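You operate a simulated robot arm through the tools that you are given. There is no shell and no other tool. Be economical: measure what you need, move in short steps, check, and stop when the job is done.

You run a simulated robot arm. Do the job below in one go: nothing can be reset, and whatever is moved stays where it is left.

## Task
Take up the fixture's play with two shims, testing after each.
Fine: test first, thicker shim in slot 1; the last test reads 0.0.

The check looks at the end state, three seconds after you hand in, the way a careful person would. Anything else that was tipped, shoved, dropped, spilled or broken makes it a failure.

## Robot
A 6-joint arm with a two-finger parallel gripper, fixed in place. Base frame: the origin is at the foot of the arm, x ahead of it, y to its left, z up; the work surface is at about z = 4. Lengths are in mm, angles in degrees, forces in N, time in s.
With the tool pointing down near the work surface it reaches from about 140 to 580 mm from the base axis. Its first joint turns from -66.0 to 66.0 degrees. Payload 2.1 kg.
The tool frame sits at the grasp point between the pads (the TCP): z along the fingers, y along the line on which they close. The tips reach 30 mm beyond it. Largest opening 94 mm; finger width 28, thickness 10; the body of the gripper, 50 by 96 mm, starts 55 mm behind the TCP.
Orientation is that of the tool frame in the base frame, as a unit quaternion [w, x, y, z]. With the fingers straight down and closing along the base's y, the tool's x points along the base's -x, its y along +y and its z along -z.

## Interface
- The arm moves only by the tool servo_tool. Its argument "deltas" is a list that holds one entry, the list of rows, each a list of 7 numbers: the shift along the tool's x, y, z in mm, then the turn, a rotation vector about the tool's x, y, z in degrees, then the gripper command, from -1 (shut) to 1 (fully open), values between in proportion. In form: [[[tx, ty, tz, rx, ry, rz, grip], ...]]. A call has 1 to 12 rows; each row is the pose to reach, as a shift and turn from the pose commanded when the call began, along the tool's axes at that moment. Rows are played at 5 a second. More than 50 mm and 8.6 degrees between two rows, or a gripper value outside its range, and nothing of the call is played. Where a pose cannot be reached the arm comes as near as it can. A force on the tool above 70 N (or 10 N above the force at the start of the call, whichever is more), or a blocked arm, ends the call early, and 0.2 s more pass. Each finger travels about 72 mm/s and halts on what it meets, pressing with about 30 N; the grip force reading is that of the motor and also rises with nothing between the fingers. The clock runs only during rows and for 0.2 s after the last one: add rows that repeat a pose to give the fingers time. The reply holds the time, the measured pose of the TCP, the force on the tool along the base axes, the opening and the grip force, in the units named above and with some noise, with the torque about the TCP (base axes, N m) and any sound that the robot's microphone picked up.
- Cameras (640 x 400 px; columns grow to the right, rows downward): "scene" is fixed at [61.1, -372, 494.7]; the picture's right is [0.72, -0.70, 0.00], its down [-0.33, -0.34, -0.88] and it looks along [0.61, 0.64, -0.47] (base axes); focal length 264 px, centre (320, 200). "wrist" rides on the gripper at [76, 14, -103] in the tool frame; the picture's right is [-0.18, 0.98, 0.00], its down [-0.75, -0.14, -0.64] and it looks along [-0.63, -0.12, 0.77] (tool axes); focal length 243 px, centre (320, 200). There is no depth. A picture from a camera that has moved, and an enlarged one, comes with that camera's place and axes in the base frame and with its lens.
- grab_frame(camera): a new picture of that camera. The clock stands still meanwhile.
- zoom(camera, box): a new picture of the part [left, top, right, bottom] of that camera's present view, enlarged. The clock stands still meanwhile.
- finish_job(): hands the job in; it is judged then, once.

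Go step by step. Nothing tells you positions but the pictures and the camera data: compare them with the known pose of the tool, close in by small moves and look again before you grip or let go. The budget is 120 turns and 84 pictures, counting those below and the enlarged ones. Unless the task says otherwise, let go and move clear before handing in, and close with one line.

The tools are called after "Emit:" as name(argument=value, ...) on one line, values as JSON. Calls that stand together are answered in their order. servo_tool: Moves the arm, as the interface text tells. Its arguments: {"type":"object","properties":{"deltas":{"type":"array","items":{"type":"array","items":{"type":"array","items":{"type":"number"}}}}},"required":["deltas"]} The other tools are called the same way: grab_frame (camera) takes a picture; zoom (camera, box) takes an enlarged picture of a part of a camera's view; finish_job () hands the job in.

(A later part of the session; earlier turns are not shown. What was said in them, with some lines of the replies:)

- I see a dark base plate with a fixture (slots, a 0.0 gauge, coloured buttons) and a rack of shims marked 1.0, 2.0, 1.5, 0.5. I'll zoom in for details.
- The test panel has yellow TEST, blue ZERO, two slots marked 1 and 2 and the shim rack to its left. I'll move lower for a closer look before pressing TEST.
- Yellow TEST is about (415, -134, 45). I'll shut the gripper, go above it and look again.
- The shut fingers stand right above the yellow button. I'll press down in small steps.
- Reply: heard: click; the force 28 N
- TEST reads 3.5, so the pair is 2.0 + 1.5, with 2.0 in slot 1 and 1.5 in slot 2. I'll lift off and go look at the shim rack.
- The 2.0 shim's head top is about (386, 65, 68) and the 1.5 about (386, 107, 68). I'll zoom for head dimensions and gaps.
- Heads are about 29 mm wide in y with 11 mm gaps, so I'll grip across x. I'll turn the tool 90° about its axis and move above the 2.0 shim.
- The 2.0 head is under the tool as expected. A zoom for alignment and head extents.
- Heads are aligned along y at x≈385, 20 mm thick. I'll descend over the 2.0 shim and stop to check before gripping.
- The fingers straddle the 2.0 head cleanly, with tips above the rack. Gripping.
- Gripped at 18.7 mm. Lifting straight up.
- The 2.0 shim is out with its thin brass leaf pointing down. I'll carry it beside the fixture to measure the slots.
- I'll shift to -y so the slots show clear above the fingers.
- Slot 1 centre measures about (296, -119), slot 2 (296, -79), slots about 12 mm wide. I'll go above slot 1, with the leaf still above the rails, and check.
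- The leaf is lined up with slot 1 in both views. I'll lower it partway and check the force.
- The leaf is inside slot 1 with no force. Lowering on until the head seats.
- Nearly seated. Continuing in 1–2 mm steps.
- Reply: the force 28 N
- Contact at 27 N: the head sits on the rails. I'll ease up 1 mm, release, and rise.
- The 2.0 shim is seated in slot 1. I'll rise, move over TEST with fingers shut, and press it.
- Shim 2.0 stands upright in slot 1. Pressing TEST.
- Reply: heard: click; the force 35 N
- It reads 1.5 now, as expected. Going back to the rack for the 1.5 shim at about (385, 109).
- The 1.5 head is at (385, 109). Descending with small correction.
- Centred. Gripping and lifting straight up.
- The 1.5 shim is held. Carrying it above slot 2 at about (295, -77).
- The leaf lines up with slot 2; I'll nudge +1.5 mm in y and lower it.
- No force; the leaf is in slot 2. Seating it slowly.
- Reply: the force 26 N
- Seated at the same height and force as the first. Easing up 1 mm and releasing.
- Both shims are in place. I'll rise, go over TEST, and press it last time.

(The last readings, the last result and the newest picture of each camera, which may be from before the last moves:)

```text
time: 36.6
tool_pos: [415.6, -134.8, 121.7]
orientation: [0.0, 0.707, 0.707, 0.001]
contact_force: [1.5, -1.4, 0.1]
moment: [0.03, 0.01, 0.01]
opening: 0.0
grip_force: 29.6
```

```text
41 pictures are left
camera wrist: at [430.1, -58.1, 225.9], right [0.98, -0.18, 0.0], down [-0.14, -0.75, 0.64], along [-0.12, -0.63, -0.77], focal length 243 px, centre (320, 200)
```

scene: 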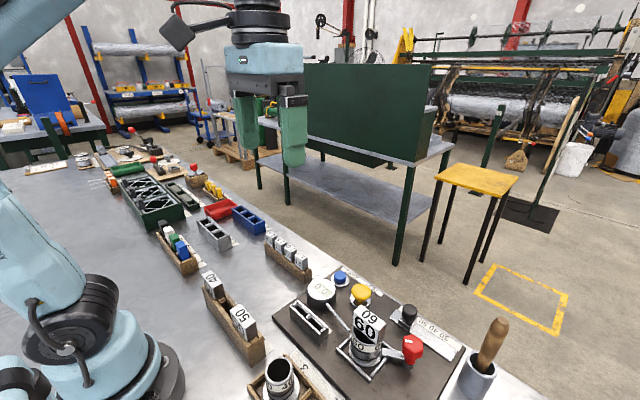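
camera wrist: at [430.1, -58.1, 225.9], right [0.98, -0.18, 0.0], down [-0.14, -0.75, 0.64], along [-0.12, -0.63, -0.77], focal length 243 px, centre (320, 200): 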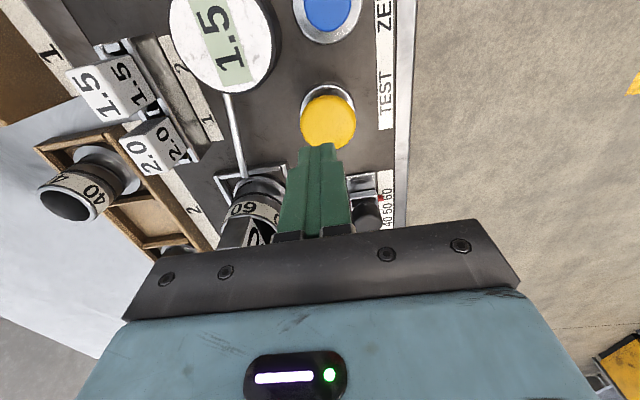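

Above TEST; small correction and press.

Emit:
servo_tool(deltas=[[[2, 2, 28, 0, 0, 0, -1], [2, 2, 35, 0, 0, 0, -1], [2, 2, 39, 0, 0, 0, -1], [2, 2, 42, 0, 0, 0, -1], [2, 2, 45, 0, 0, 0, -1], [2, 2, 48, 0, 0, 0, -1], [2, 2, 50, 0, 0, 0, -1]]])

Emit:
grab_frame(camera="wrist")

```text
time: 38.2
tool_pos: [418.4, -133.1, 75.2]
orientation: [0.002, 0.707, 0.707, 0.0]
contact_force: [-4.3, -2.6, 13.5]
moment: [-0.14, 0.07, -0.04]
opening: 0.0
grip_force: 30.0
heard: click
```

```text
40 pictures are left
camera wrist: at [432.8, -55.2, 177.9], right [0.98, -0.18, 0.0], down [-0.14, -0.75, 0.64], along [-0.12, -0.63, -0.77], focal length 243 px, centre (320, 200)
```

wrist: 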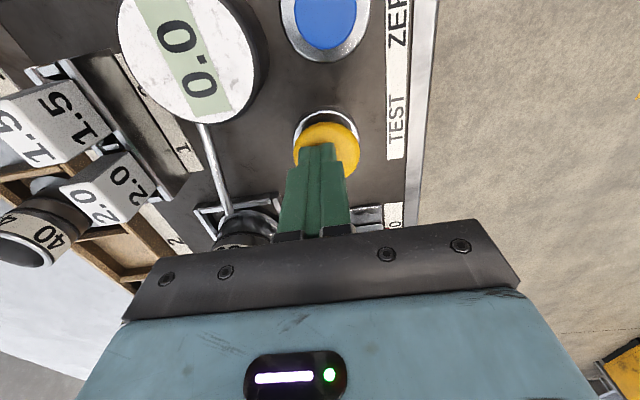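

The gauge reads 0.0. I'll lift clear and take a final look.

Emit:
servo_tool(deltas=[[[0, 0, -40, 0, 0, 0, -1], [0, 0, -80, 0, 0, 0, -1], [0, 0, -120, 0, 0, 0, -1], [0, 0, -150, 0, 0, 0, -1], [0, 0, -150, 0, 0, 0, -1]]])

Emit:
zoom(camera="scene", box=[230, 200, 470, 380])

```text
time: 39.4
tool_pos: [416.9, -130.7, 225.9]
orientation: [0.0, 0.707, 0.707, 0.0]
contact_force: [-0.3, 0.2, -0.1]
moment: [-0.01, -0.02, -0.03]
opening: 0.2
grip_force: 30.2
```

```text
2.22 times, centred on (350, 290) of scene
camera zoom: at [61.1, -372.0, 494.7], right [0.72, -0.7, 0.0], down [-0.33, -0.34, -0.88], along [0.61, 0.64, -0.47], focal length 586 px, centre (253, 0)
```

zoom: 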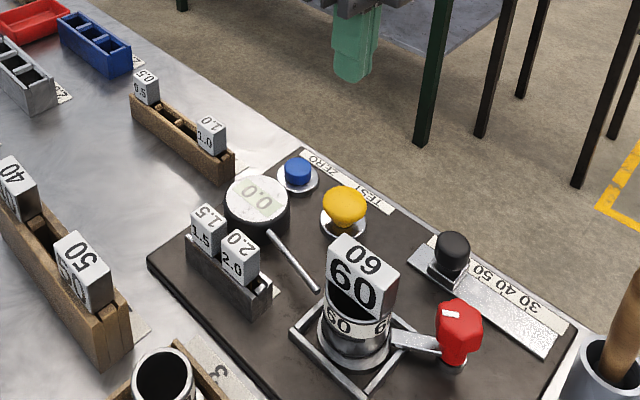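

Everything stands as intended: 2.0 in slot 1, 1.5 in slot 2, the gauge at 0.0 and the arm clear. Handing in.

Emit:
finish_job()

```text
The job is handed in.
```

The fixture's play is taken up: the first test read 3.5, the test with the 2.0 shim in slot 1 read 1.5, and the last test with the 1.5 shim in slot 2 read 0.0.
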